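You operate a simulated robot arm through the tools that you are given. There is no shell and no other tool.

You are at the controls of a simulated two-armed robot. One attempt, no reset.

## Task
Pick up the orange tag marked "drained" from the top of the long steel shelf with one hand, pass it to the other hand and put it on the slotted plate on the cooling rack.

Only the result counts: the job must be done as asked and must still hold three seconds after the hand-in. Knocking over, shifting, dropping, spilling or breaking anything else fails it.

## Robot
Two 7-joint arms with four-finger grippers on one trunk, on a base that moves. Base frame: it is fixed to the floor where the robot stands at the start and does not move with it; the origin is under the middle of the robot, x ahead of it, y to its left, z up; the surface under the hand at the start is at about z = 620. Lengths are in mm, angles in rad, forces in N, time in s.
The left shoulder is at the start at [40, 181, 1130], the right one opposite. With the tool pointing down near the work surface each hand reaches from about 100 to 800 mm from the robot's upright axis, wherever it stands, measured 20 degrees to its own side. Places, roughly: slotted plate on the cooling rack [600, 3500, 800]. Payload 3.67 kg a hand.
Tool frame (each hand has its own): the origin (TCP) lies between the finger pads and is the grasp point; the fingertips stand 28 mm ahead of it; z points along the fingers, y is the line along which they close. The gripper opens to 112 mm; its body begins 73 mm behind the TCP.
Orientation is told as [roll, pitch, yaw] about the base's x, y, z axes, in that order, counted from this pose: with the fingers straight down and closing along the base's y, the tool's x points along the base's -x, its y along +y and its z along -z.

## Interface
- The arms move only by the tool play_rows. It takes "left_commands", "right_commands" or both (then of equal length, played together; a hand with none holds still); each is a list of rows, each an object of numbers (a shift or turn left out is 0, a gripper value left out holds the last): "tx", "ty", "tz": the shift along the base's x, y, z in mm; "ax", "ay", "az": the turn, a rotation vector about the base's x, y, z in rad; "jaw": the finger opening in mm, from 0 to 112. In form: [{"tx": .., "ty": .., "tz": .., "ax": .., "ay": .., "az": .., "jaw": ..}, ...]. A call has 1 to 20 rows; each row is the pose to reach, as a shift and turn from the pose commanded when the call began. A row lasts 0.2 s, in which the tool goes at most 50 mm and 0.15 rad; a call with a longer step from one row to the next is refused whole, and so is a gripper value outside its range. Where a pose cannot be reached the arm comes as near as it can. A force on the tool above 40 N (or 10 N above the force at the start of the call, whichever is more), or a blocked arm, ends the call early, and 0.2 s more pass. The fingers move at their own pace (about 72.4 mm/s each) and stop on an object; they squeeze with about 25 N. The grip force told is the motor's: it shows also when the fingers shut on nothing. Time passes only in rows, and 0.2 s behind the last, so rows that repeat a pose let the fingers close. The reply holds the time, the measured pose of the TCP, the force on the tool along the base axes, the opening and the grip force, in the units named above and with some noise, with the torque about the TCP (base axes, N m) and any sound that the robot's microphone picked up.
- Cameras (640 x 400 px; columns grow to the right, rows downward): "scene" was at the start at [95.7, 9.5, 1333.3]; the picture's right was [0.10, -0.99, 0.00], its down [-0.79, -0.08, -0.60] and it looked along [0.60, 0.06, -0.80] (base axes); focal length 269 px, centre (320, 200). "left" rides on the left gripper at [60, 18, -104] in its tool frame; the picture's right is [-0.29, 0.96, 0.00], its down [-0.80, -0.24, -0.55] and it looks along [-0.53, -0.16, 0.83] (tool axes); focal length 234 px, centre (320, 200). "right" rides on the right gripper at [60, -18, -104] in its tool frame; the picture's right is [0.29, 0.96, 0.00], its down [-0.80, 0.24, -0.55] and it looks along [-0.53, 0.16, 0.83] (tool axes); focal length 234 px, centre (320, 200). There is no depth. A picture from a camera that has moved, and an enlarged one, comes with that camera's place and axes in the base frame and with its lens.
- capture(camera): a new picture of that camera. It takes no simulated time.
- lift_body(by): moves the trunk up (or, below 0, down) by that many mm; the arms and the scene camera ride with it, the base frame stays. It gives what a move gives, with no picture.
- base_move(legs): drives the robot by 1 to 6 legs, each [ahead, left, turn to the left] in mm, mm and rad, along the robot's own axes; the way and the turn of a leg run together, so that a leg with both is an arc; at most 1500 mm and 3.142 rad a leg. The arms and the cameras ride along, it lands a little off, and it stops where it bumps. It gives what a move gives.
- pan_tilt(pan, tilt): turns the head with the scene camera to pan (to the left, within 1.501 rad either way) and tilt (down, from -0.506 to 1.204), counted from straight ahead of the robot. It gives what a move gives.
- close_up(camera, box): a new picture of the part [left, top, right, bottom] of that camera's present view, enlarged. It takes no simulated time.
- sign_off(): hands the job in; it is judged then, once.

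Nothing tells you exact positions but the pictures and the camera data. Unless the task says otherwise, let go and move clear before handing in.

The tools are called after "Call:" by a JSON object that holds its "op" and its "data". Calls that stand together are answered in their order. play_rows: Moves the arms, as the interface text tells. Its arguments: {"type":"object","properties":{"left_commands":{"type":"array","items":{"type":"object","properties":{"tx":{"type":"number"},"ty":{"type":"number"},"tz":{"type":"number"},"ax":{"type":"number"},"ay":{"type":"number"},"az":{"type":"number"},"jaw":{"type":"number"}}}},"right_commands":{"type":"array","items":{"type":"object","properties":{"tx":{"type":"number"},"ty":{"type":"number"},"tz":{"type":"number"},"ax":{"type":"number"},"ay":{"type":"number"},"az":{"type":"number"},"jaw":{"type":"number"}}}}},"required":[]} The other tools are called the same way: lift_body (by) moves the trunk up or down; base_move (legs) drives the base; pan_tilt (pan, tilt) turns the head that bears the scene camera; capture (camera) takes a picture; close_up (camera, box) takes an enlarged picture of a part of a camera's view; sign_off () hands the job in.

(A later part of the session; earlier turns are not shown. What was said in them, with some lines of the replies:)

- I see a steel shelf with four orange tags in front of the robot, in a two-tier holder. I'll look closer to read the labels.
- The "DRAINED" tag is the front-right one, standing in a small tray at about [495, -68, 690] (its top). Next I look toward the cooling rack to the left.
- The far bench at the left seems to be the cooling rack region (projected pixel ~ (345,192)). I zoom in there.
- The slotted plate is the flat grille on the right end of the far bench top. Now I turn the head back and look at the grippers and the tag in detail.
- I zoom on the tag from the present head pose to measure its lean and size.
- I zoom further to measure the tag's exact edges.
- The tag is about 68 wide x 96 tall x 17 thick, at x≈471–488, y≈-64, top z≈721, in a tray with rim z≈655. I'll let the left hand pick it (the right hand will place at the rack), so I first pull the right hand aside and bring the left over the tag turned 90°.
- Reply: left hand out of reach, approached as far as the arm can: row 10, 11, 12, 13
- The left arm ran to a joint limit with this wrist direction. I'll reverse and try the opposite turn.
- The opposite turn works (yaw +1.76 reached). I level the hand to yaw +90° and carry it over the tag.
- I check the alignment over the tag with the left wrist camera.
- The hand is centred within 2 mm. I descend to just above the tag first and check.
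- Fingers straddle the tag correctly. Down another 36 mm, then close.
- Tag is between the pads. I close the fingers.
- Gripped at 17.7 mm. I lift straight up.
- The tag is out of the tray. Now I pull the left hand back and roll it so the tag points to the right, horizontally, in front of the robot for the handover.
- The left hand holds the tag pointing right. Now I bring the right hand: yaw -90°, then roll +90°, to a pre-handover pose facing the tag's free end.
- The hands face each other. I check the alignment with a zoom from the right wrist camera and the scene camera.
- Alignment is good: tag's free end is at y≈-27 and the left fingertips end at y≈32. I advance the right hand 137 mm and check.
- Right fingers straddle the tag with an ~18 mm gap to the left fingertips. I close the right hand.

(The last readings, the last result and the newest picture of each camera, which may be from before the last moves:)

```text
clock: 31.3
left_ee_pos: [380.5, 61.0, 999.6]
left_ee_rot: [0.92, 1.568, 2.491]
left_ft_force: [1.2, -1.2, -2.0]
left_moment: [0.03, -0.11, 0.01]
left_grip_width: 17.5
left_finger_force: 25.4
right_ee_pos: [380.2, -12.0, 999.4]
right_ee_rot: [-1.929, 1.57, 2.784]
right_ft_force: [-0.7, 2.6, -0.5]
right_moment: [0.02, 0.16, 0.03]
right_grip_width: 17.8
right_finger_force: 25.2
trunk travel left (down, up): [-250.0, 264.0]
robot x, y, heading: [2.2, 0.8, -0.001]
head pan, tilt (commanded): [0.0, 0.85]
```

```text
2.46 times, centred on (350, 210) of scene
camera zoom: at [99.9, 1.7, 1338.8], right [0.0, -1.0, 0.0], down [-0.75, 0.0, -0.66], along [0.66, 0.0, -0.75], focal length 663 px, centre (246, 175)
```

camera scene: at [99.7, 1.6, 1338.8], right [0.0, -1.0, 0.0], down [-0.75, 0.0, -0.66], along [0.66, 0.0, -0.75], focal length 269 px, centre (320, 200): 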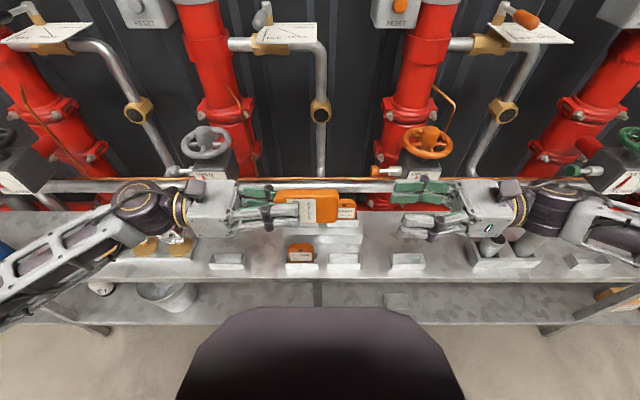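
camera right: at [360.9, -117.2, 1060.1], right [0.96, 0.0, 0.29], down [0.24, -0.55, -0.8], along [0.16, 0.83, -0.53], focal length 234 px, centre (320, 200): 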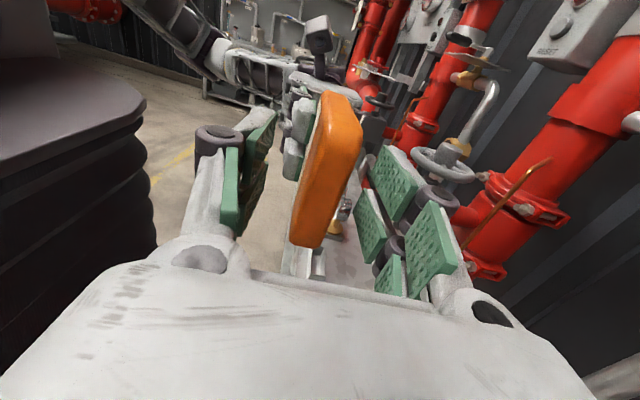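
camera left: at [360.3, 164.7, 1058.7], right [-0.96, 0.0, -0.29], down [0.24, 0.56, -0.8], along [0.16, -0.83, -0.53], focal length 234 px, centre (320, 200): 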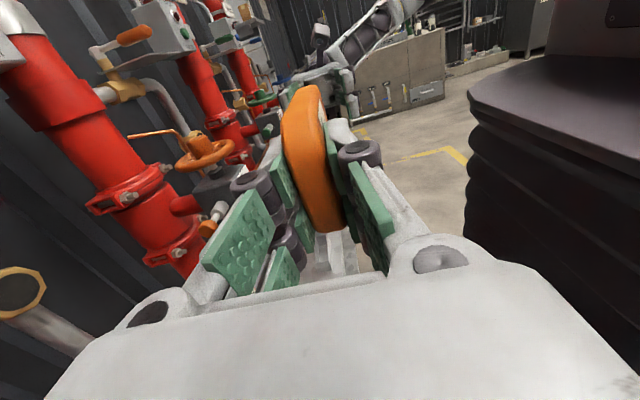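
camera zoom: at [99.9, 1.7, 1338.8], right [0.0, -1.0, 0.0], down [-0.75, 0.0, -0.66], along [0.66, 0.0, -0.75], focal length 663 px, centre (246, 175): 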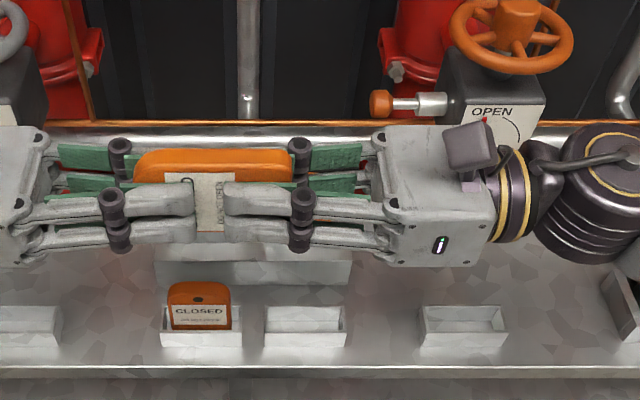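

Both hands hold the tag. I open the left hand and back it away to the left.

Call:
{"op": "play_rows", "data": {"left_commands": [{"jaw": 30}, {"jaw": 60}, {"jaw": 70}, {"jaw": 70}]}}

Call:
{"op": "play_rows", "data": {"left_commands": [{"ty": 15}, {"ty": 35}, {"ty": 65}, {"ty": 100}, {"ty": 140}, {"ty": 140}]}}

Call:
{"op": "capture", "data": {"camera": "scene"}}

Call:
{"op": "capture", "data": {"camera": "right"}}

```text
clock: 32.3
left_ee_pos: [379.0, 60.5, 999.6]
left_ee_rot: [0.921, 1.566, 2.496]
left_ft_force: [-0.2, -0.5, 1.1]
left_moment: [0.01, -0.01, -0.03]
left_grip_width: 69.9
left_finger_force: 0.2
right_ee_pos: [378.0, -13.5, 1000.4]
right_ee_rot: [-1.476, 1.57, -3.047]
right_ft_force: [0.1, 0.3, -0.7]
right_moment: [-0.05, -0.02, 0.04]
right_grip_width: 17.7
right_finger_force: 25.0
trunk travel left (down, up): [-250.0, 264.0]
robot x, y, heading: [-0.1, -2.8, 0.001]
head pan, tilt (commanded): [0.0, 0.85]
```

```text
clock: 33.7
left_ee_pos: [378.0, 200.1, 999.6]
left_ee_rot: [0.819, 1.568, 2.393]
left_ft_force: [0.8, 0.6, 0.2]
left_moment: [0.0, -0.01, 0.02]
left_grip_width: 69.7
left_finger_force: 0.1
right_ee_pos: [378.7, -13.2, 999.8]
right_ee_rot: [-2.32, 1.57, 2.392]
right_ft_force: [0.1, -0.9, -0.2]
right_moment: [-0.03, -0.01, 0.03]
right_grip_width: 17.8
right_finger_force: 25.3
trunk travel left (down, up): [-250.0, 264.0]
robot x, y, heading: [-0.1, 0.1, -0.006]
head pan, tilt (commanded): [0.0, 0.85]
```

```text
taken
camera scene: at [100.1, 1.3, 1338.8], right [0.0, -1.0, 0.0], down [-0.75, 0.0, -0.66], along [0.66, 0.0, -0.75], focal length 269 px, centre (320, 200)
```

scene: 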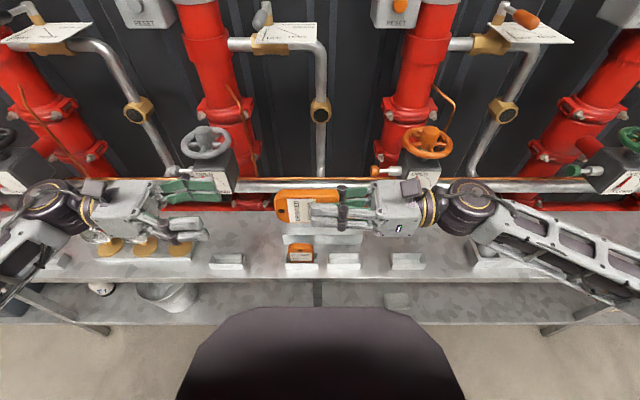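

```text
taken
camera right: at [361.1, -117.7, 1060.0], right [0.96, 0.0, 0.29], down [0.24, -0.55, -0.8], along [0.16, 0.83, -0.53], focal length 234 px, centre (320, 200)
```

right: 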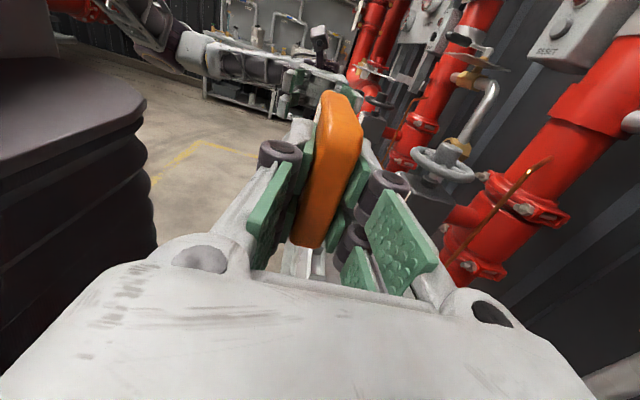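

The right hand now holds the tag alone. I fold both hands to a tool-down carrying pose before driving.

Call:
{"op": "play_rows", "data": {"left_commands": [{"ty": 10}, {"ty": 20}, {"ty": 30, "ax": 0.131}, {"ty": 40, "ax": 0.262}, {"ty": 40, "ax": 0.393}, {"ty": 40, "ax": 0.524}, {"ty": 40, "ax": 0.654}, {"ty": 40, "ax": 0.785}, {"ty": 40, "ax": 0.916}, {"ty": 40, "ax": 1.047}, {"ty": 40, "ax": 1.178}, {"ty": 40, "ax": 1.309}, {"ty": 40, "ax": 1.44}, {"ty": 40, "ax": 1.5708}, {"ty": 40, "ax": 1.5708}], "right_commands": [{"ty": -20}, {"ty": -40}, {"ty": -60, "ax": -0.131}, {"ty": -80, "ax": -0.262}, {"ty": -100, "ax": -0.393}, {"ty": -120, "ax": -0.524}, {"ty": -140, "ax": -0.654}, {"ty": -160, "ax": -0.785}, {"ty": -180, "ax": -0.916}, {"ty": -200, "ax": -1.047}, {"ty": -210, "ax": -1.178}, {"ty": -220, "ax": -1.309}, {"ty": -230, "ax": -1.44}, {"ty": -240, "ax": -1.5708}, {"ty": -240, "ax": -1.5708}]}}

Call:
{"op": "capture", "data": {"camera": "scene"}}

Call:
{"op": "capture", "data": {"camera": "right"}}

```text
clock: 36.9
left_ee_pos: [378.9, 240.6, 999.0]
left_ee_rot: [-0.001, -0.005, 1.571]
left_ft_force: [0.2, -0.8, 0.2]
left_moment: [-0.01, 0.03, -0.03]
left_grip_width: 70.4
left_finger_force: 0.1
right_ee_pos: [378.8, -251.2, 999.6]
right_ee_rot: [0.0, -0.003, -1.573]
right_ft_force: [-0.1, -0.1, -0.1]
right_moment: [-0.01, -0.02, -0.03]
right_grip_width: 17.8
right_finger_force: 24.9
trunk travel left (down, up): [-250.0, 264.0]
robot x, y, heading: [1.0, -0.3, -0.001]
head pan, tilt (commanded): [0.0, 0.85]
```

```text
taken
camera scene: at [99.4, 2.2, 1338.8], right [0.0, -1.0, 0.0], down [-0.75, 0.0, -0.66], along [0.66, 0.0, -0.75], focal length 269 px, centre (320, 200)
```

scene: 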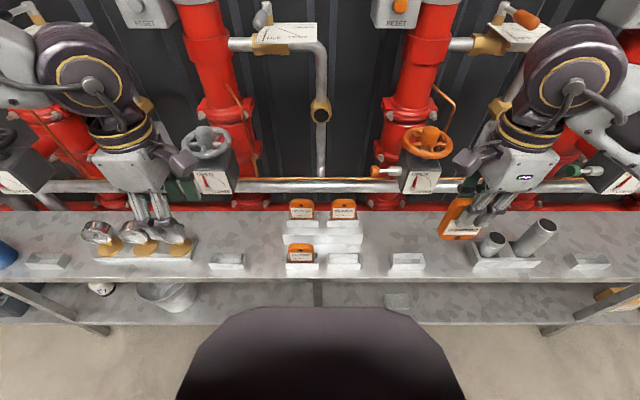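

```text
taken
camera right: at [360.9, -193.1, 1104.0], right [0.96, 0.29, 0.0], down [0.24, -0.8, 0.56], along [0.16, -0.53, -0.83], focal length 234 px, centre (320, 200)
```

right: 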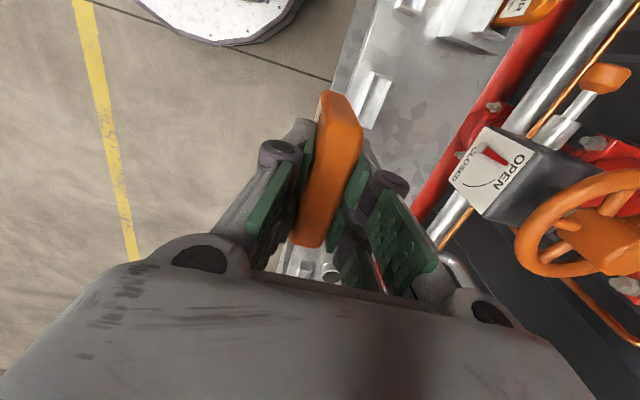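

Now I back away from the shelf and turn left to face the rack, in small legs.

Call:
{"op": "base_move", "data": {"legs": [[-350, 0, 0], [0, 0, 1.5708]]}}

Call:
{"op": "pan_tilt", "data": {"pan": 0.0, "tilt": 0.3}}

Call:
{"op": "capture", "data": {"camera": "scene"}}

```text
clock: 43.5
left_ee_pos: [-593.7, 379.3, 999.3]
left_ee_rot: [-0.003, -0.002, -3.138]
left_ft_force: [-0.4, -0.3, 0.4]
left_moment: [0.02, -0.01, -0.02]
left_grip_width: 70.0
left_finger_force: 0.0
right_ee_pos: [-99.8, 380.8, 999.9]
right_ee_rot: [-0.001, 0.0, -0.002]
right_ft_force: [-0.4, 0.5, 0.3]
right_moment: [-0.02, -0.03, -0.01]
right_grip_width: 17.9
right_finger_force: 24.4
trunk travel left (down, up): [-250.0, 264.0]
robot x, y, heading: [-351.2, 3.6, 1.569]
head pan, tilt (commanded): [0.0, 0.85]
```

```text
clock: 44.5
left_ee_pos: [-592.7, 379.6, 999.0]
left_ee_rot: [-0.001, -0.001, -3.138]
left_ft_force: [0.2, 0.5, -0.7]
left_moment: [0.0, 0.01, 0.02]
left_grip_width: 70.0
left_finger_force: 0.1
right_ee_pos: [-99.6, 379.6, 999.2]
right_ee_rot: [0.0, 0.001, 0.0]
right_ft_force: [-1.0, 0.0, 0.4]
right_moment: [-0.04, -0.02, 0.0]
right_grip_width: 17.5
right_finger_force: 24.9
trunk travel left (down, up): [-250.0, 264.0]
robot x, y, heading: [-354.2, -1.3, 1.57]
head pan, tilt (commanded): [0.0, 0.3]
```

```text
taken
camera scene: at [-351.0, 115.8, 1387.1], right [1.0, 0.0, 0.0], down [0.0, -0.3, -0.95], along [0.0, 0.95, -0.3], focal length 269 px, centre (320, 200)
```

scene: 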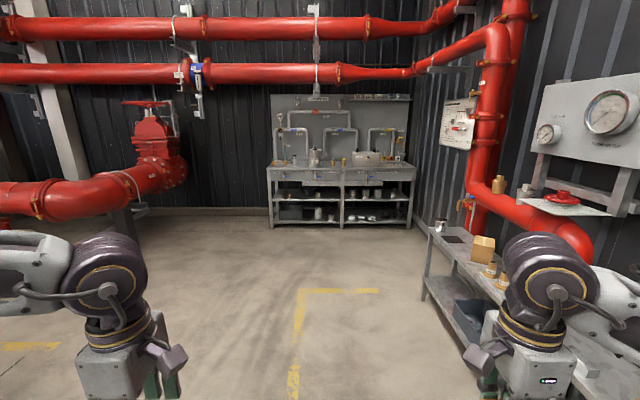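

The floor ahead is clear. I drive forward 2.4 m.

Call:
{"op": "base_move", "data": {"legs": [[1500, 0, 0], [900, 0, 0]]}}

Call:
{"op": "pan_tilt", "data": {"pan": -0.4, "tilt": 0.4}}

Call:
{"op": "capture", "data": {"camera": "scene"}}

```text
clock: 56.6
left_ee_pos: [-578.6, 2786.7, 999.1]
left_ee_rot: [-0.001, -0.002, 3.133]
left_ft_force: [-0.7, 0.9, -0.7]
left_moment: [0.02, -0.03, 0.0]
left_grip_width: 69.7
left_finger_force: 0.0
right_ee_pos: [-85.3, 2781.9, 998.3]
right_ee_rot: [-0.001, 0.0, -0.01]
right_ft_force: [0.4, 0.1, 0.5]
right_moment: [0.01, -0.02, -0.01]
right_grip_width: 17.7
right_finger_force: 25.3
trunk travel left (down, up): [-250.0, 264.0]
robot x, y, heading: [-342.0, 2403.4, 1.561]
head pan, tilt (commanded): [0.0, 0.3]
```

```text
clock: 57.5
left_ee_pos: [-578.4, 2785.6, 998.2]
left_ee_rot: [-0.003, -0.001, 3.134]
left_ft_force: [0.4, -0.4, 0.6]
left_moment: [0.0, 0.0, 0.02]
left_grip_width: 70.0
left_finger_force: 0.1
right_ee_pos: [-86.3, 2781.0, 999.1]
right_ee_rot: [-0.001, -0.001, -0.01]
right_ft_force: [0.8, 0.6, 0.1]
right_moment: [0.02, 0.0, 0.01]
right_grip_width: 17.5
right_finger_force: 24.9
trunk travel left (down, up): [-250.0, 264.0]
robot x, y, heading: [-343.0, 2405.0, 1.561]
head pan, tilt (commanded): [-0.4, 0.4]
```

```text
taken
camera scene: at [-304.2, 2511.4, 1378.0], right [0.92, -0.4, 0.0], down [-0.15, -0.36, -0.92], along [0.37, 0.84, -0.39], focal length 269 px, centre (320, 200)
```

scene: 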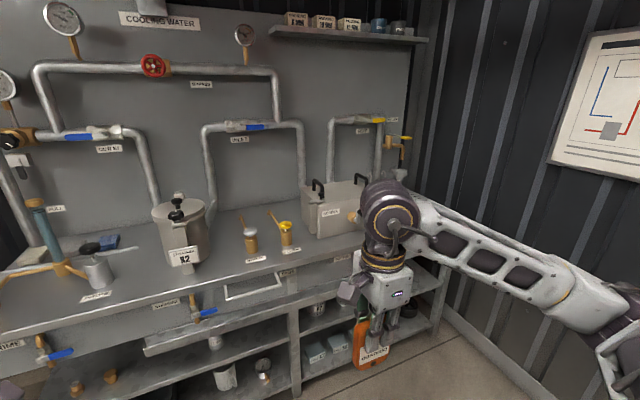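

I look further right to check clearance to the wall and pipes before shifting sideways.

Call:
{"op": "pan_tilt", "data": {"pan": -1.3, "tilt": 0.3}}

Call:
{"op": "capture", "data": {"camera": "scene"}}

```text
clock: 58.7
left_ee_pos: [-578.6, 2786.1, 999.3]
left_ee_rot: [-0.001, -0.002, 3.133]
left_ft_force: [0.1, 0.3, -0.4]
left_moment: [0.01, 0.02, -0.02]
left_grip_width: 70.2
left_finger_force: 0.0
right_ee_pos: [-86.3, 2781.7, 999.3]
right_ee_rot: [0.001, 0.0, -0.01]
right_ft_force: [-0.3, -0.1, -0.8]
right_moment: [0.01, 0.01, 0.03]
right_grip_width: 17.8
right_finger_force: 25.2
trunk travel left (down, up): [-250.0, 264.0]
robot x, y, heading: [-347.6, 2402.5, 1.559]
head pan, tilt (commanded): [-1.3, 0.3]
```

```text
taken
camera scene: at [-250.8, 2450.7, 1387.2], right [0.26, -0.97, 0.0], down [-0.29, -0.08, -0.96], along [0.92, 0.25, -0.3], focal length 269 px, centre (320, 200)
```

scene: 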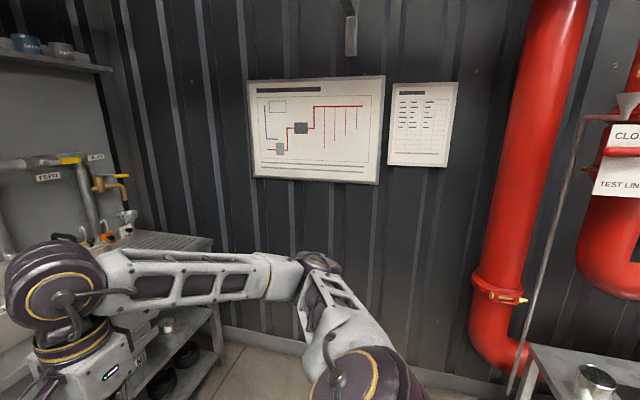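

Clear space between the pipe and the bench. I shift right 600 mm and forward 250 mm, then look at the plate.

Call:
{"op": "base_move", "data": {"legs": [[0, -600, 0], [250, 0, 0.01]]}}

Call:
{"op": "pan_tilt", "data": {"pan": -0.35, "tilt": 0.6}}

Call:
{"op": "capture", "data": {"camera": "scene"}}

```text
clock: 63.6
left_ee_pos: [18.3, 3026.8, 998.4]
left_ee_rot: [-0.002, -0.002, 3.139]
left_ft_force: [1.2, 0.2, 0.5]
left_moment: [-0.04, -0.01, -0.02]
left_grip_width: 70.1
left_finger_force: 0.0
right_ee_pos: [511.9, 3024.6, 998.8]
right_ee_rot: [0.0, 0.002, -0.005]
right_ft_force: [-0.2, 0.5, 0.3]
right_moment: [0.02, -0.01, 0.0]
right_grip_width: 17.7
right_finger_force: 24.7
trunk travel left (down, up): [-250.0, 264.0]
robot x, y, heading: [257.5, 2646.7, 1.564]
head pan, tilt (commanded): [-1.3, 0.3]
```

```text
clock: 64.8
left_ee_pos: [18.6, 3025.7, 999.2]
left_ee_rot: [-0.002, -0.002, 3.139]
left_ft_force: [0.0, -0.3, 0.5]
left_moment: [-0.01, -0.01, -0.03]
left_grip_width: 70.0
left_finger_force: 0.0
right_ee_pos: [512.4, 3025.3, 999.0]
right_ee_rot: [0.0, -0.001, -0.005]
right_ft_force: [-0.8, -0.1, -0.5]
right_moment: [-0.02, -0.02, 0.0]
right_grip_width: 17.7
right_finger_force: 24.8
trunk travel left (down, up): [-250.0, 264.0]
robot x, y, heading: [258.4, 2646.1, 1.565]
head pan, tilt (commanded): [-0.351, 0.6]
```

```text
taken
camera scene: at [289.0, 2751.2, 1359.7], right [0.94, -0.35, 0.0], down [-0.2, -0.53, -0.83], along [0.29, 0.77, -0.56], focal length 269 px, centre (320, 200)
```

scene: 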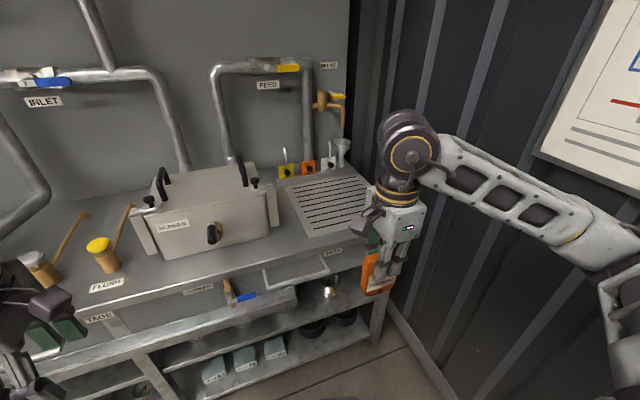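

The slotted plate is visible. I zoom to measure it.

Call:
{"op": "close_up", "data": {"camera": "scene", "box": [255, 130, 415, 260]}}

```text
3.08 times, centred on (335, 195) of scene
camera zoom: at [289.0, 2751.2, 1359.7], right [0.94, -0.35, 0.0], down [-0.2, -0.53, -0.83], along [0.29, 0.77, -0.56], focal length 828 px, centre (274, 215)
```

zoom: 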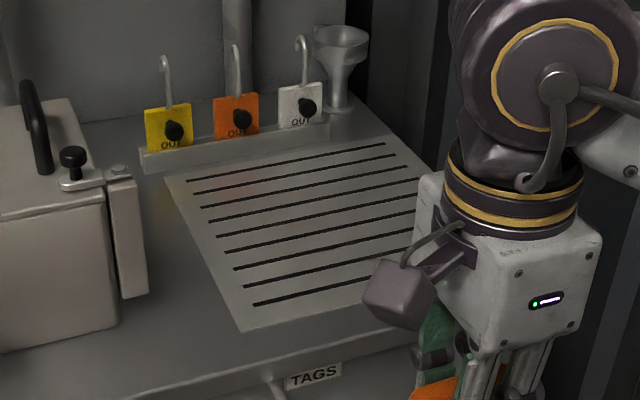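

Plate spans about x 472–795, y 3340–3645 at z≈800. I drive forward ~185 mm so the plate is within comfortable reach of the right hand.

Call:
{"op": "base_move", "data": {"legs": [[184, 0, 0.006]]}}

Call:
{"op": "pan_tilt", "data": {"pan": -0.4, "tilt": 0.75}}

Call:
{"op": "capture", "data": {"camera": "scene"}}

Call:
{"op": "close_up", "data": {"camera": "scene", "box": [240, 80, 440, 230]}}

Call:
{"op": "capture", "data": {"camera": "right"}}

```text
clock: 66.4
left_ee_pos: [16.3, 3206.9, 998.8]
left_ee_rot: [-0.002, -0.001, -3.139]
left_ft_force: [0.4, -0.2, -0.9]
left_moment: [-0.07, -0.02, -0.01]
left_grip_width: 69.9
left_finger_force: 0.0
right_ee_pos: [508.4, 3208.2, 998.9]
right_ee_rot: [0.0, 0.001, 0.0]
right_ft_force: [0.3, 0.6, 0.0]
right_moment: [-0.06, 0.0, -0.02]
right_grip_width: 17.6
right_finger_force: 24.7
trunk travel left (down, up): [-250.0, 264.0]
robot x, y, heading: [256.7, 2827.9, 1.57]
head pan, tilt (commanded): [-0.351, 0.6]
```

```text
clock: 67.1
left_ee_pos: [15.7, 3207.3, 998.5]
left_ee_rot: [-0.003, -0.004, -3.138]
left_ft_force: [-0.6, 0.0, 0.6]
left_moment: [-0.01, 0.0, -0.01]
left_grip_width: 70.4
left_finger_force: 0.1
right_ee_pos: [509.5, 3207.6, 999.3]
right_ee_rot: [-0.001, -0.001, 0.001]
right_ft_force: [0.7, -0.8, 0.4]
right_moment: [0.0, 0.01, -0.01]
right_grip_width: 17.7
right_finger_force: 25.1
trunk travel left (down, up): [-250.0, 264.0]
robot x, y, heading: [255.7, 2828.6, 1.571]
head pan, tilt (commanded): [-0.4, 0.75]
```

```text
taken
camera scene: at [290.4, 2926.3, 1346.9], right [0.92, -0.39, 0.0], down [-0.26, -0.63, -0.73], along [0.28, 0.67, -0.68], focal length 269 px, centre (320, 200)
```

scene: 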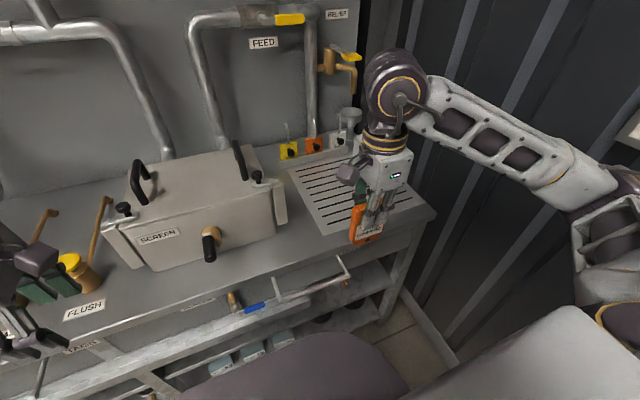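

```text
2.67 times, centred on (340, 155) of scene
camera zoom: at [290.4, 2926.3, 1346.9], right [0.92, -0.39, 0.0], down [-0.26, -0.63, -0.73], along [0.28, 0.67, -0.68], focal length 718 px, centre (267, 320)
```

zoom: 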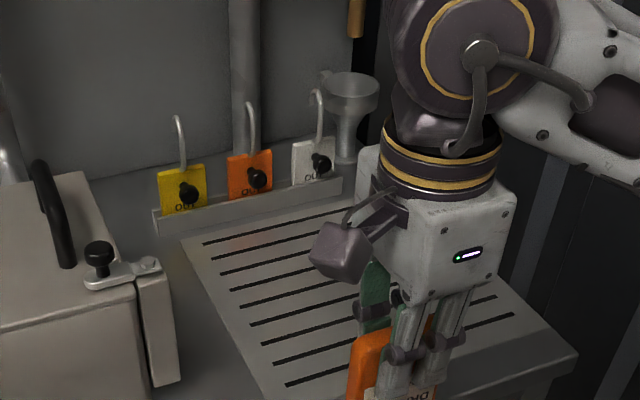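

```text
taken
camera right: at [449.0, 3188.8, 1103.7], right [-0.29, 0.96, 0.0], down [0.8, 0.24, 0.55], along [0.53, 0.16, -0.83], focal length 234 px, centre (320, 200)
```

right: 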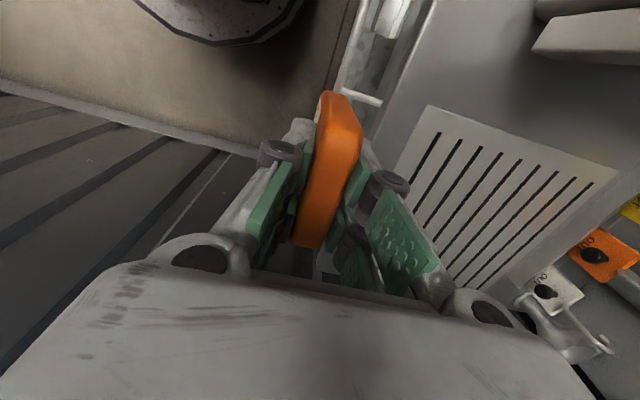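

The robot stands in front of the rack, plate at the front right. I pitch the right hand so the tag points forward and down (~35° from horizontal) while moving over the plate at a safe height.

Call:
{"op": "play_rows", "data": {"right_commands": [{"tx": 10, "ty": 10, "ax": 0.12}, {"tx": 20, "ty": 25, "ax": 0.24}, {"tx": 30, "ty": 40, "ax": 0.36}, {"tx": 40, "ty": 60, "ax": 0.48}, {"tx": 50, "ty": 80, "tz": -5, "ax": 0.6}, {"tx": 60, "ty": 100, "tz": -10, "ax": 0.72}, {"tx": 70, "ty": 120, "tz": -20, "ax": 0.84}, {"tx": 80, "ty": 145, "tz": -30, "ax": 0.96}, {"tx": 90, "ty": 170, "tz": -40, "ax": 0.96}, {"tx": 90, "ty": 190, "tz": -50, "ax": 0.96}, {"tx": 90, "ty": 190, "tz": -50, "ax": 0.96}]}}

Call:
{"op": "capture", "data": {"camera": "scene"}}

Call:
{"op": "capture", "data": {"camera": "right"}}

```text
clock: 69.5
left_ee_pos: [16.4, 3206.1, 998.5]
left_ee_rot: [0.0, -0.002, -3.14]
left_ft_force: [-0.1, 0.0, 0.0]
left_moment: [-0.01, 0.0, 0.03]
left_grip_width: 69.7
left_finger_force: 0.1
right_ee_pos: [599.1, 3397.1, 950.0]
right_ee_rot: [0.96, -0.001, 0.002]
right_ft_force: [0.1, -0.6, -0.6]
right_moment: [-0.01, 0.03, -0.01]
right_grip_width: 17.8
right_finger_force: 24.8
trunk travel left (down, up): [-250.0, 264.0]
robot x, y, heading: [253.1, 2830.2, 1.574]
head pan, tilt (commanded): [-0.4, 0.75]
```

```text
taken
camera scene: at [290.3, 2925.5, 1346.9], right [0.92, -0.39, 0.0], down [-0.26, -0.63, -0.73], along [0.28, 0.67, -0.68], focal length 269 px, centre (320, 200)
```

scene: 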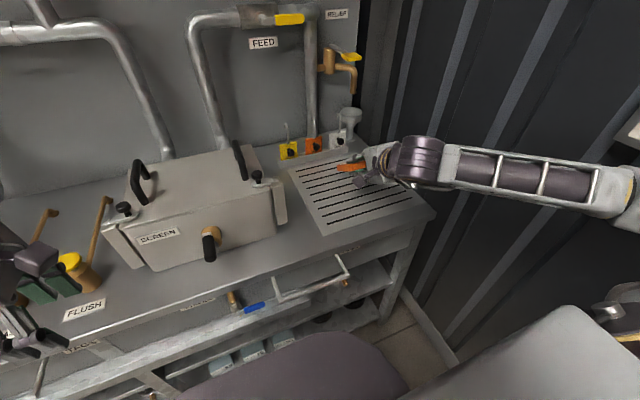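

```text
taken
camera right: at [539.0, 3300.7, 995.0], right [-0.29, 0.55, 0.78], down [0.8, -0.32, 0.52], along [0.53, 0.77, -0.35], focal length 234 px, centre (320, 200)
```

right: 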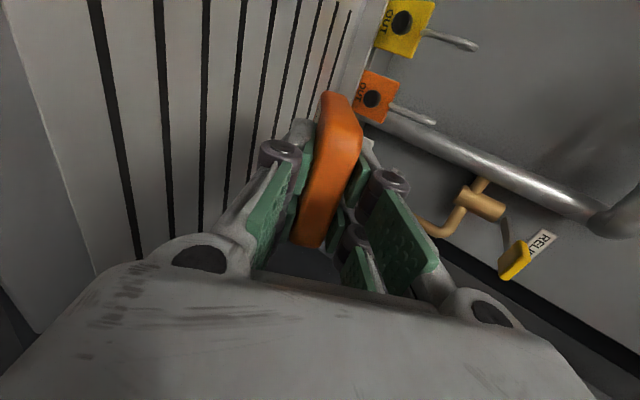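

Orientation reached; the tag points over the plate. I lower to just above the plate.

Call:
{"op": "play_rows", "data": {"right_commands": [{"tx": 0, "ty": 15, "tz": -20}, {"ty": 30, "tz": -40}, {"ty": 50, "tz": -60}, {"ty": 50, "tz": -75}, {"ty": 50, "tz": -82}, {"ty": 50, "tz": -82}]}}

Call:
{"op": "close_up", "data": {"camera": "scene", "box": [280, 100, 440, 220]}}

Call:
{"op": "capture", "data": {"camera": "right"}}

```text
clock: 70.9
left_ee_pos: [17.7, 3206.7, 999.5]
left_ee_rot: [-0.002, -0.002, -3.138]
left_ft_force: [-0.2, 0.5, -0.2]
left_moment: [-0.01, -0.03, 0.0]
left_grip_width: 69.8
left_finger_force: 0.0
right_ee_pos: [599.1, 3447.7, 867.9]
right_ee_rot: [0.96, -0.002, 0.001]
right_ft_force: [0.1, -0.6, -0.1]
right_moment: [-0.03, -0.02, -0.02]
right_grip_width: 17.7
right_finger_force: 24.9
trunk travel left (down, up): [-250.0, 264.0]
robot x, y, heading: [250.6, 2826.5, 1.572]
head pan, tilt (commanded): [-0.4, 0.75]
```

```text
3.33 times, centred on (360, 160) of scene
camera zoom: at [290.4, 2926.0, 1346.8], right [0.92, -0.39, 0.0], down [-0.26, -0.63, -0.73], along [0.28, 0.67, -0.68], focal length 897 px, centre (187, 333)
```

zoom: 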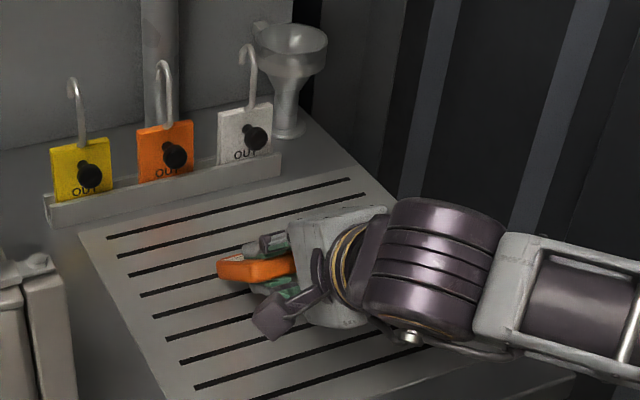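

```text
taken
camera right: at [539.7, 3351.0, 912.6], right [-0.29, 0.55, 0.78], down [0.8, -0.32, 0.52], along [0.53, 0.77, -0.35], focal length 234 px, centre (320, 200)
```

right: 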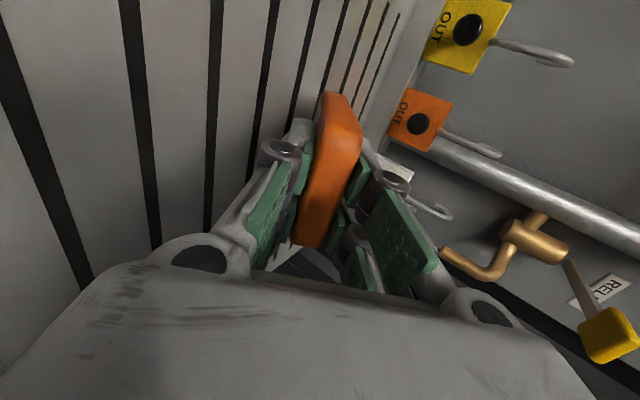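

Close above the plate now; I lower in small steps watching the force.

Call:
{"op": "play_rows", "data": {"right_commands": [{"tz": -3}, {"tz": -6}, {"tz": -8}]}}

Call:
{"op": "play_rows", "data": {"right_commands": [{"tz": -1.5}, {"tz": -3}]}}

```text
clock: 71.7
left_ee_pos: [15.8, 3206.9, 999.0]
left_ee_rot: [-0.002, -0.002, -3.138]
left_ft_force: [0.4, -0.8, -0.6]
left_moment: [0.0, 0.0, -0.01]
left_grip_width: 69.9
left_finger_force: 0.1
right_ee_pos: [598.5, 3446.8, 859.6]
right_ee_rot: [0.96, 0.0, 0.0]
right_ft_force: [0.3, -1.7, 2.4]
right_moment: [0.15, 0.06, 0.02]
right_grip_width: 17.4
right_finger_force: 25.0
trunk travel left (down, up): [-250.0, 264.0]
robot x, y, heading: [257.8, 2827.5, 1.571]
head pan, tilt (commanded): [-0.4, 0.75]
```

```text
clock: 72.3
left_ee_pos: [16.9, 3205.9, 999.0]
left_ee_rot: [-0.003, -0.002, -3.138]
left_ft_force: [0.3, 0.3, 0.5]
left_moment: [0.02, -0.03, 0.03]
left_grip_width: 70.0
left_finger_force: 0.1
right_ee_pos: [599.1, 3447.1, 858.0]
right_ee_rot: [0.964, -0.001, 0.002]
right_ft_force: [1.1, -2.3, 9.3]
right_moment: [0.51, 0.11, -0.06]
right_grip_width: 17.8
right_finger_force: 24.9
trunk travel left (down, up): [-250.0, 264.0]
robot x, y, heading: [256.9, 2827.0, 1.573]
head pan, tilt (commanded): [-0.4, 0.75]
```

Contact with the plate confirmed (≈9 N). I open the fingers gently so the tag rests on its edge and the lower finger.

Call:
{"op": "play_rows", "data": {"right_commands": [{"tz": 1, "jaw": 22}, {"tz": 1, "jaw": 28}, {"tz": 1, "jaw": 34}, {"tz": 1, "jaw": 38}, {"tz": 1, "jaw": 38}]}}

Call:
{"op": "capture", "data": {"camera": "right"}}

Call:
{"op": "close_up", "data": {"camera": "scene", "box": [280, 100, 440, 220]}}

```text
clock: 73.5
left_ee_pos: [16.3, 3204.9, 999.2]
left_ee_rot: [-0.002, -0.002, -3.138]
left_ft_force: [0.5, -0.2, -0.2]
left_moment: [-0.01, -0.03, 0.02]
left_grip_width: 70.0
left_finger_force: 0.0
right_ee_pos: [597.8, 3448.0, 855.9]
right_ee_rot: [0.957, -0.002, 0.002]
right_ft_force: [0.6, -0.4, 0.3]
right_moment: [-0.01, 0.05, 0.02]
right_grip_width: 38.2
right_finger_force: 0.1
trunk travel left (down, up): [-250.0, 264.0]
robot x, y, heading: [255.6, 2826.0, 1.573]
head pan, tilt (commanded): [-0.4, 0.75]
```

```text
taken
camera right: at [539.0, 3351.3, 902.4], right [-0.29, 0.55, 0.78], down [0.8, -0.32, 0.52], along [0.53, 0.77, -0.35], focal length 234 px, centre (320, 200)
```

right: 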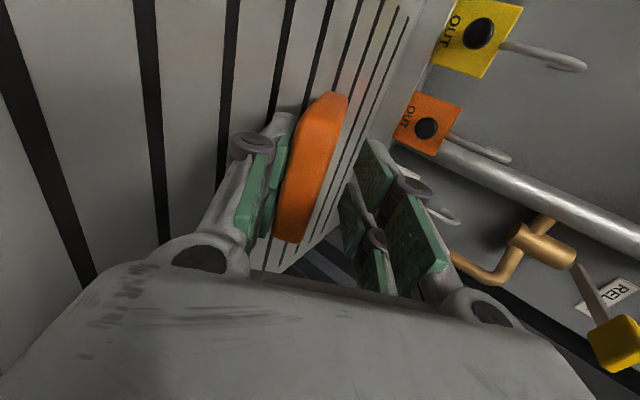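

```text
3.33 times, centred on (360, 160) of scene
camera zoom: at [290.4, 2926.1, 1346.8], right [0.92, -0.39, 0.0], down [-0.26, -0.63, -0.73], along [0.28, 0.67, -0.68], focal length 897 px, centre (187, 333)
```

zoom: 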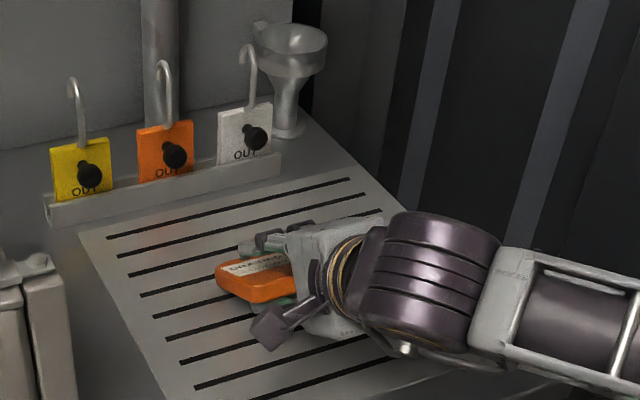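

The tag rests on the lower finger with its far edge on the plate. I draw the hand slowly back toward the robot.

Call:
{"op": "play_rows", "data": {"right_commands": [{"ty": -6}, {"ty": -12}, {"ty": -18}, {"ty": -24}, {"ty": -30}, {"ty": -30}]}}

Call:
{"op": "capture", "data": {"camera": "right"}}

Call:
{"op": "close_up", "data": {"camera": "scene", "box": [280, 100, 440, 220]}}

```text
clock: 74.9
left_ee_pos: [16.7, 3206.5, 998.5]
left_ee_rot: [-0.001, -0.001, -3.138]
left_ft_force: [-0.6, 0.7, 0.6]
left_moment: [0.03, 0.02, -0.03]
left_grip_width: 70.0
left_finger_force: 0.0
right_ee_pos: [599.1, 3418.1, 856.9]
right_ee_rot: [0.96, 0.0, 0.002]
right_ft_force: [0.0, -0.6, 0.0]
right_moment: [0.01, 0.04, 0.0]
right_grip_width: 38.4
right_finger_force: 0.1
trunk travel left (down, up): [-250.0, 264.0]
robot x, y, heading: [256.2, 2830.0, 1.57]
head pan, tilt (commanded): [-0.4, 0.75]
```

```text
taken
camera right: at [538.6, 3321.1, 902.7], right [-0.29, 0.55, 0.78], down [0.8, -0.32, 0.52], along [0.53, 0.77, -0.35], focal length 234 px, centre (320, 200)
```

right: 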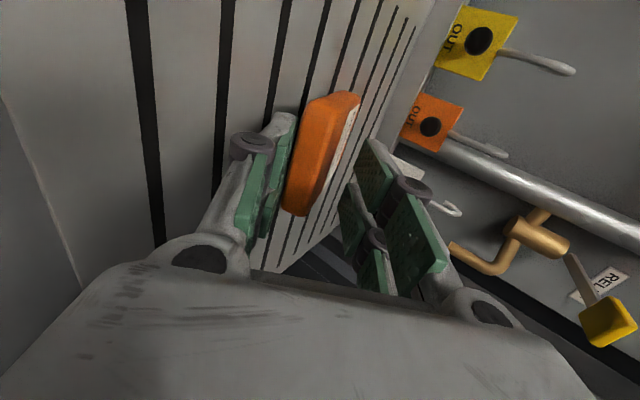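

```text
3.33 times, centred on (360, 160) of scene
camera zoom: at [290.4, 2926.2, 1346.8], right [0.92, -0.39, 0.0], down [-0.26, -0.63, -0.73], along [0.28, 0.67, -0.68], focal length 897 px, centre (187, 333)
```

zoom: 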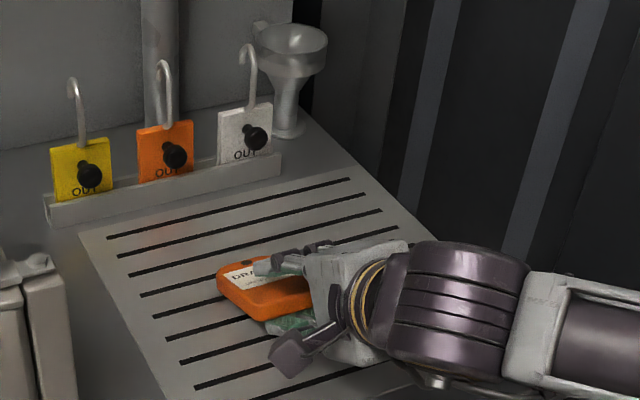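

The tag stays put as the finger slides out. I continue.

Call:
{"op": "play_rows", "data": {"right_commands": [{"ty": -6}, {"ty": -12}, {"ty": -18}, {"ty": -24}, {"ty": -30}, {"ty": -36}, {"ty": -42}, {"ty": -42}]}}

Call:
{"op": "capture", "data": {"camera": "right"}}

Call:
{"op": "close_up", "data": {"camera": "scene", "box": [280, 100, 440, 220]}}

```text
clock: 76.7
left_ee_pos: [17.4, 3206.9, 999.2]
left_ee_rot: [0.0, -0.001, -3.138]
left_ft_force: [-0.2, -0.3, 0.7]
left_moment: [-0.02, 0.01, -0.01]
left_grip_width: 70.1
left_finger_force: 0.0
right_ee_pos: [598.8, 3375.2, 856.8]
right_ee_rot: [0.96, 0.002, 0.002]
right_ft_force: [0.9, 0.0, 0.2]
right_moment: [0.02, -0.01, 0.01]
right_grip_width: 37.9
right_finger_force: 0.2
trunk travel left (down, up): [-250.0, 264.0]
robot x, y, heading: [259.0, 2832.2, 1.57]
head pan, tilt (commanded): [-0.4, 0.75]
```

```text
taken
camera right: at [538.7, 3278.8, 902.6], right [-0.29, 0.55, 0.78], down [0.8, -0.32, 0.51], along [0.53, 0.77, -0.35], focal length 234 px, centre (320, 200)
```

right: 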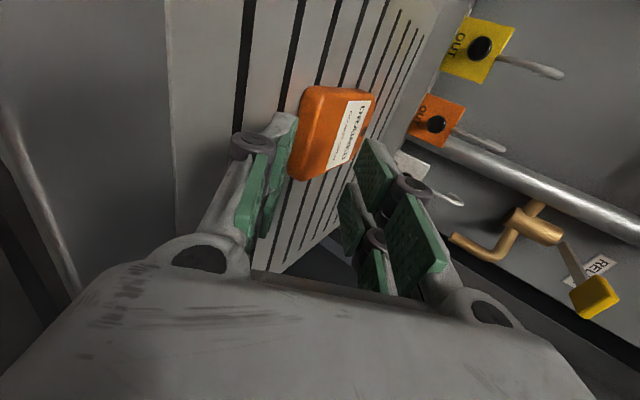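

```text
3.33 times, centred on (360, 160) of scene
camera zoom: at [290.4, 2926.1, 1346.8], right [0.92, -0.39, 0.0], down [-0.26, -0.63, -0.73], along [0.28, 0.67, -0.68], focal length 897 px, centre (187, 333)
```

zoom: 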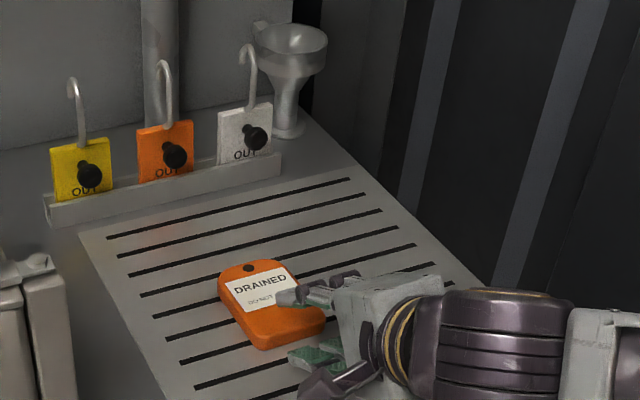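

The tag appears to lie on the plate. I retreat further and raise the hand clear.

Call:
{"op": "play_rows", "data": {"right_commands": [{"ty": -15}, {"ty": -30}, {"ty": -45, "tz": 10}, {"ty": -60, "tz": 35}, {"ty": -75, "tz": 70}, {"ty": -90, "tz": 105}, {"ty": -105, "tz": 140}, {"ty": -120, "tz": 150}, {"ty": -120, "tz": 150}]}}

Call:
{"op": "capture", "data": {"camera": "scene"}}

Call:
{"op": "close_up", "data": {"camera": "scene", "box": [280, 100, 440, 220]}}

Call:
{"op": "capture", "data": {"camera": "right"}}

```text
clock: 78.7
left_ee_pos: [16.2, 3207.2, 998.7]
left_ee_rot: [-0.001, -0.001, -3.139]
left_ft_force: [-0.1, -0.6, 0.4]
left_moment: [0.0, 0.0, 0.03]
left_grip_width: 70.3
left_finger_force: 0.0
right_ee_pos: [627.0, 3325.8, 1003.3]
right_ee_rot: [0.959, -0.002, 0.003]
right_ft_force: [-0.7, 0.5, 0.4]
right_moment: [0.0, 0.0, -0.01]
right_grip_width: 38.1
right_finger_force: 0.1
right hand out of reach, approached as far as the arm can: row 5, 6, 7, 8, 9
trunk travel left (down, up): [-250.0, 264.0]
robot x, y, heading: [255.1, 2830.5, 1.577]
head pan, tilt (commanded): [-0.4, 0.75]
```

```text
taken
camera scene: at [290.3, 2926.0, 1346.8], right [0.92, -0.39, 0.0], down [-0.26, -0.63, -0.73], along [0.28, 0.67, -0.68], focal length 269 px, centre (320, 200)
```

scene: 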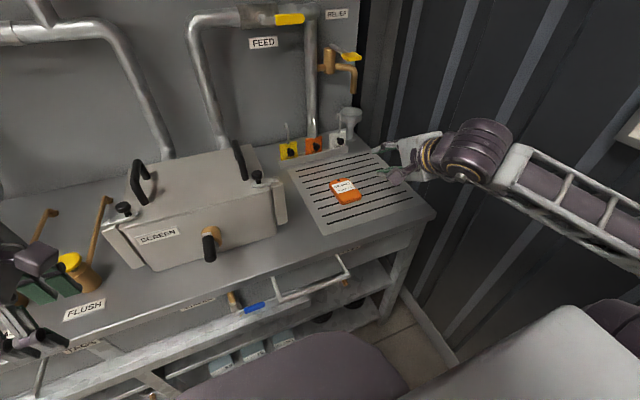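

```text
3.33 times, centred on (360, 160) of scene
camera zoom: at [290.3, 2926.0, 1346.8], right [0.92, -0.39, 0.0], down [-0.26, -0.63, -0.73], along [0.28, 0.67, -0.68], focal length 897 px, centre (187, 333)
```

zoom: 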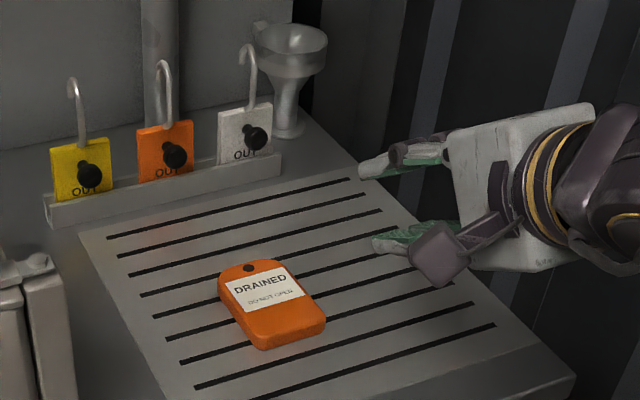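

```text
taken
camera right: at [566.0, 3229.4, 1048.3], right [-0.29, 0.55, 0.78], down [0.8, -0.31, 0.52], along [0.53, 0.77, -0.35], focal length 234 px, centre (320, 200)
```

right: 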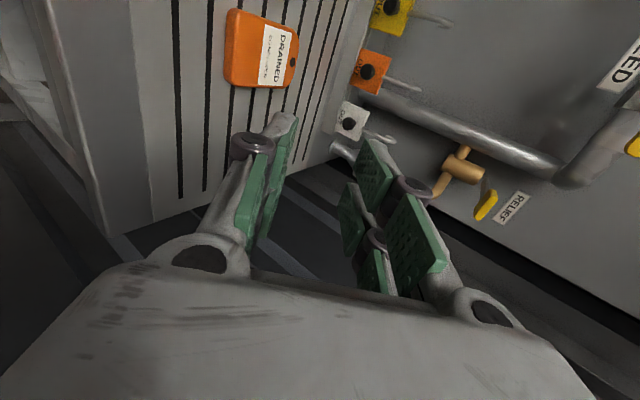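

The "DRAINED" tag lies flat in the middle of the slotted plate, the right hand is open and well clear, and nothing else has moved. I hand in.

Call:
{"op": "sign_off", "data": {}}

```text
The job is handed in.
```

The "DRAINED" tag is lying flat on the slotted plate on the cooling rack, label up, and the job is handed in; I haven't seen the verdict. The left hand lifted the tag from its tray on the long shelf. It passed the tag to the right hand in front of the robot, and the right hand laid it on the plate.

In the last pictures before the hand-in, the right hand was open and well clear of the tag. Nothing on the rack looked disturbed. I did not go back to look at the shelf after driving away; the last picture I took of it showed nothing out of place.
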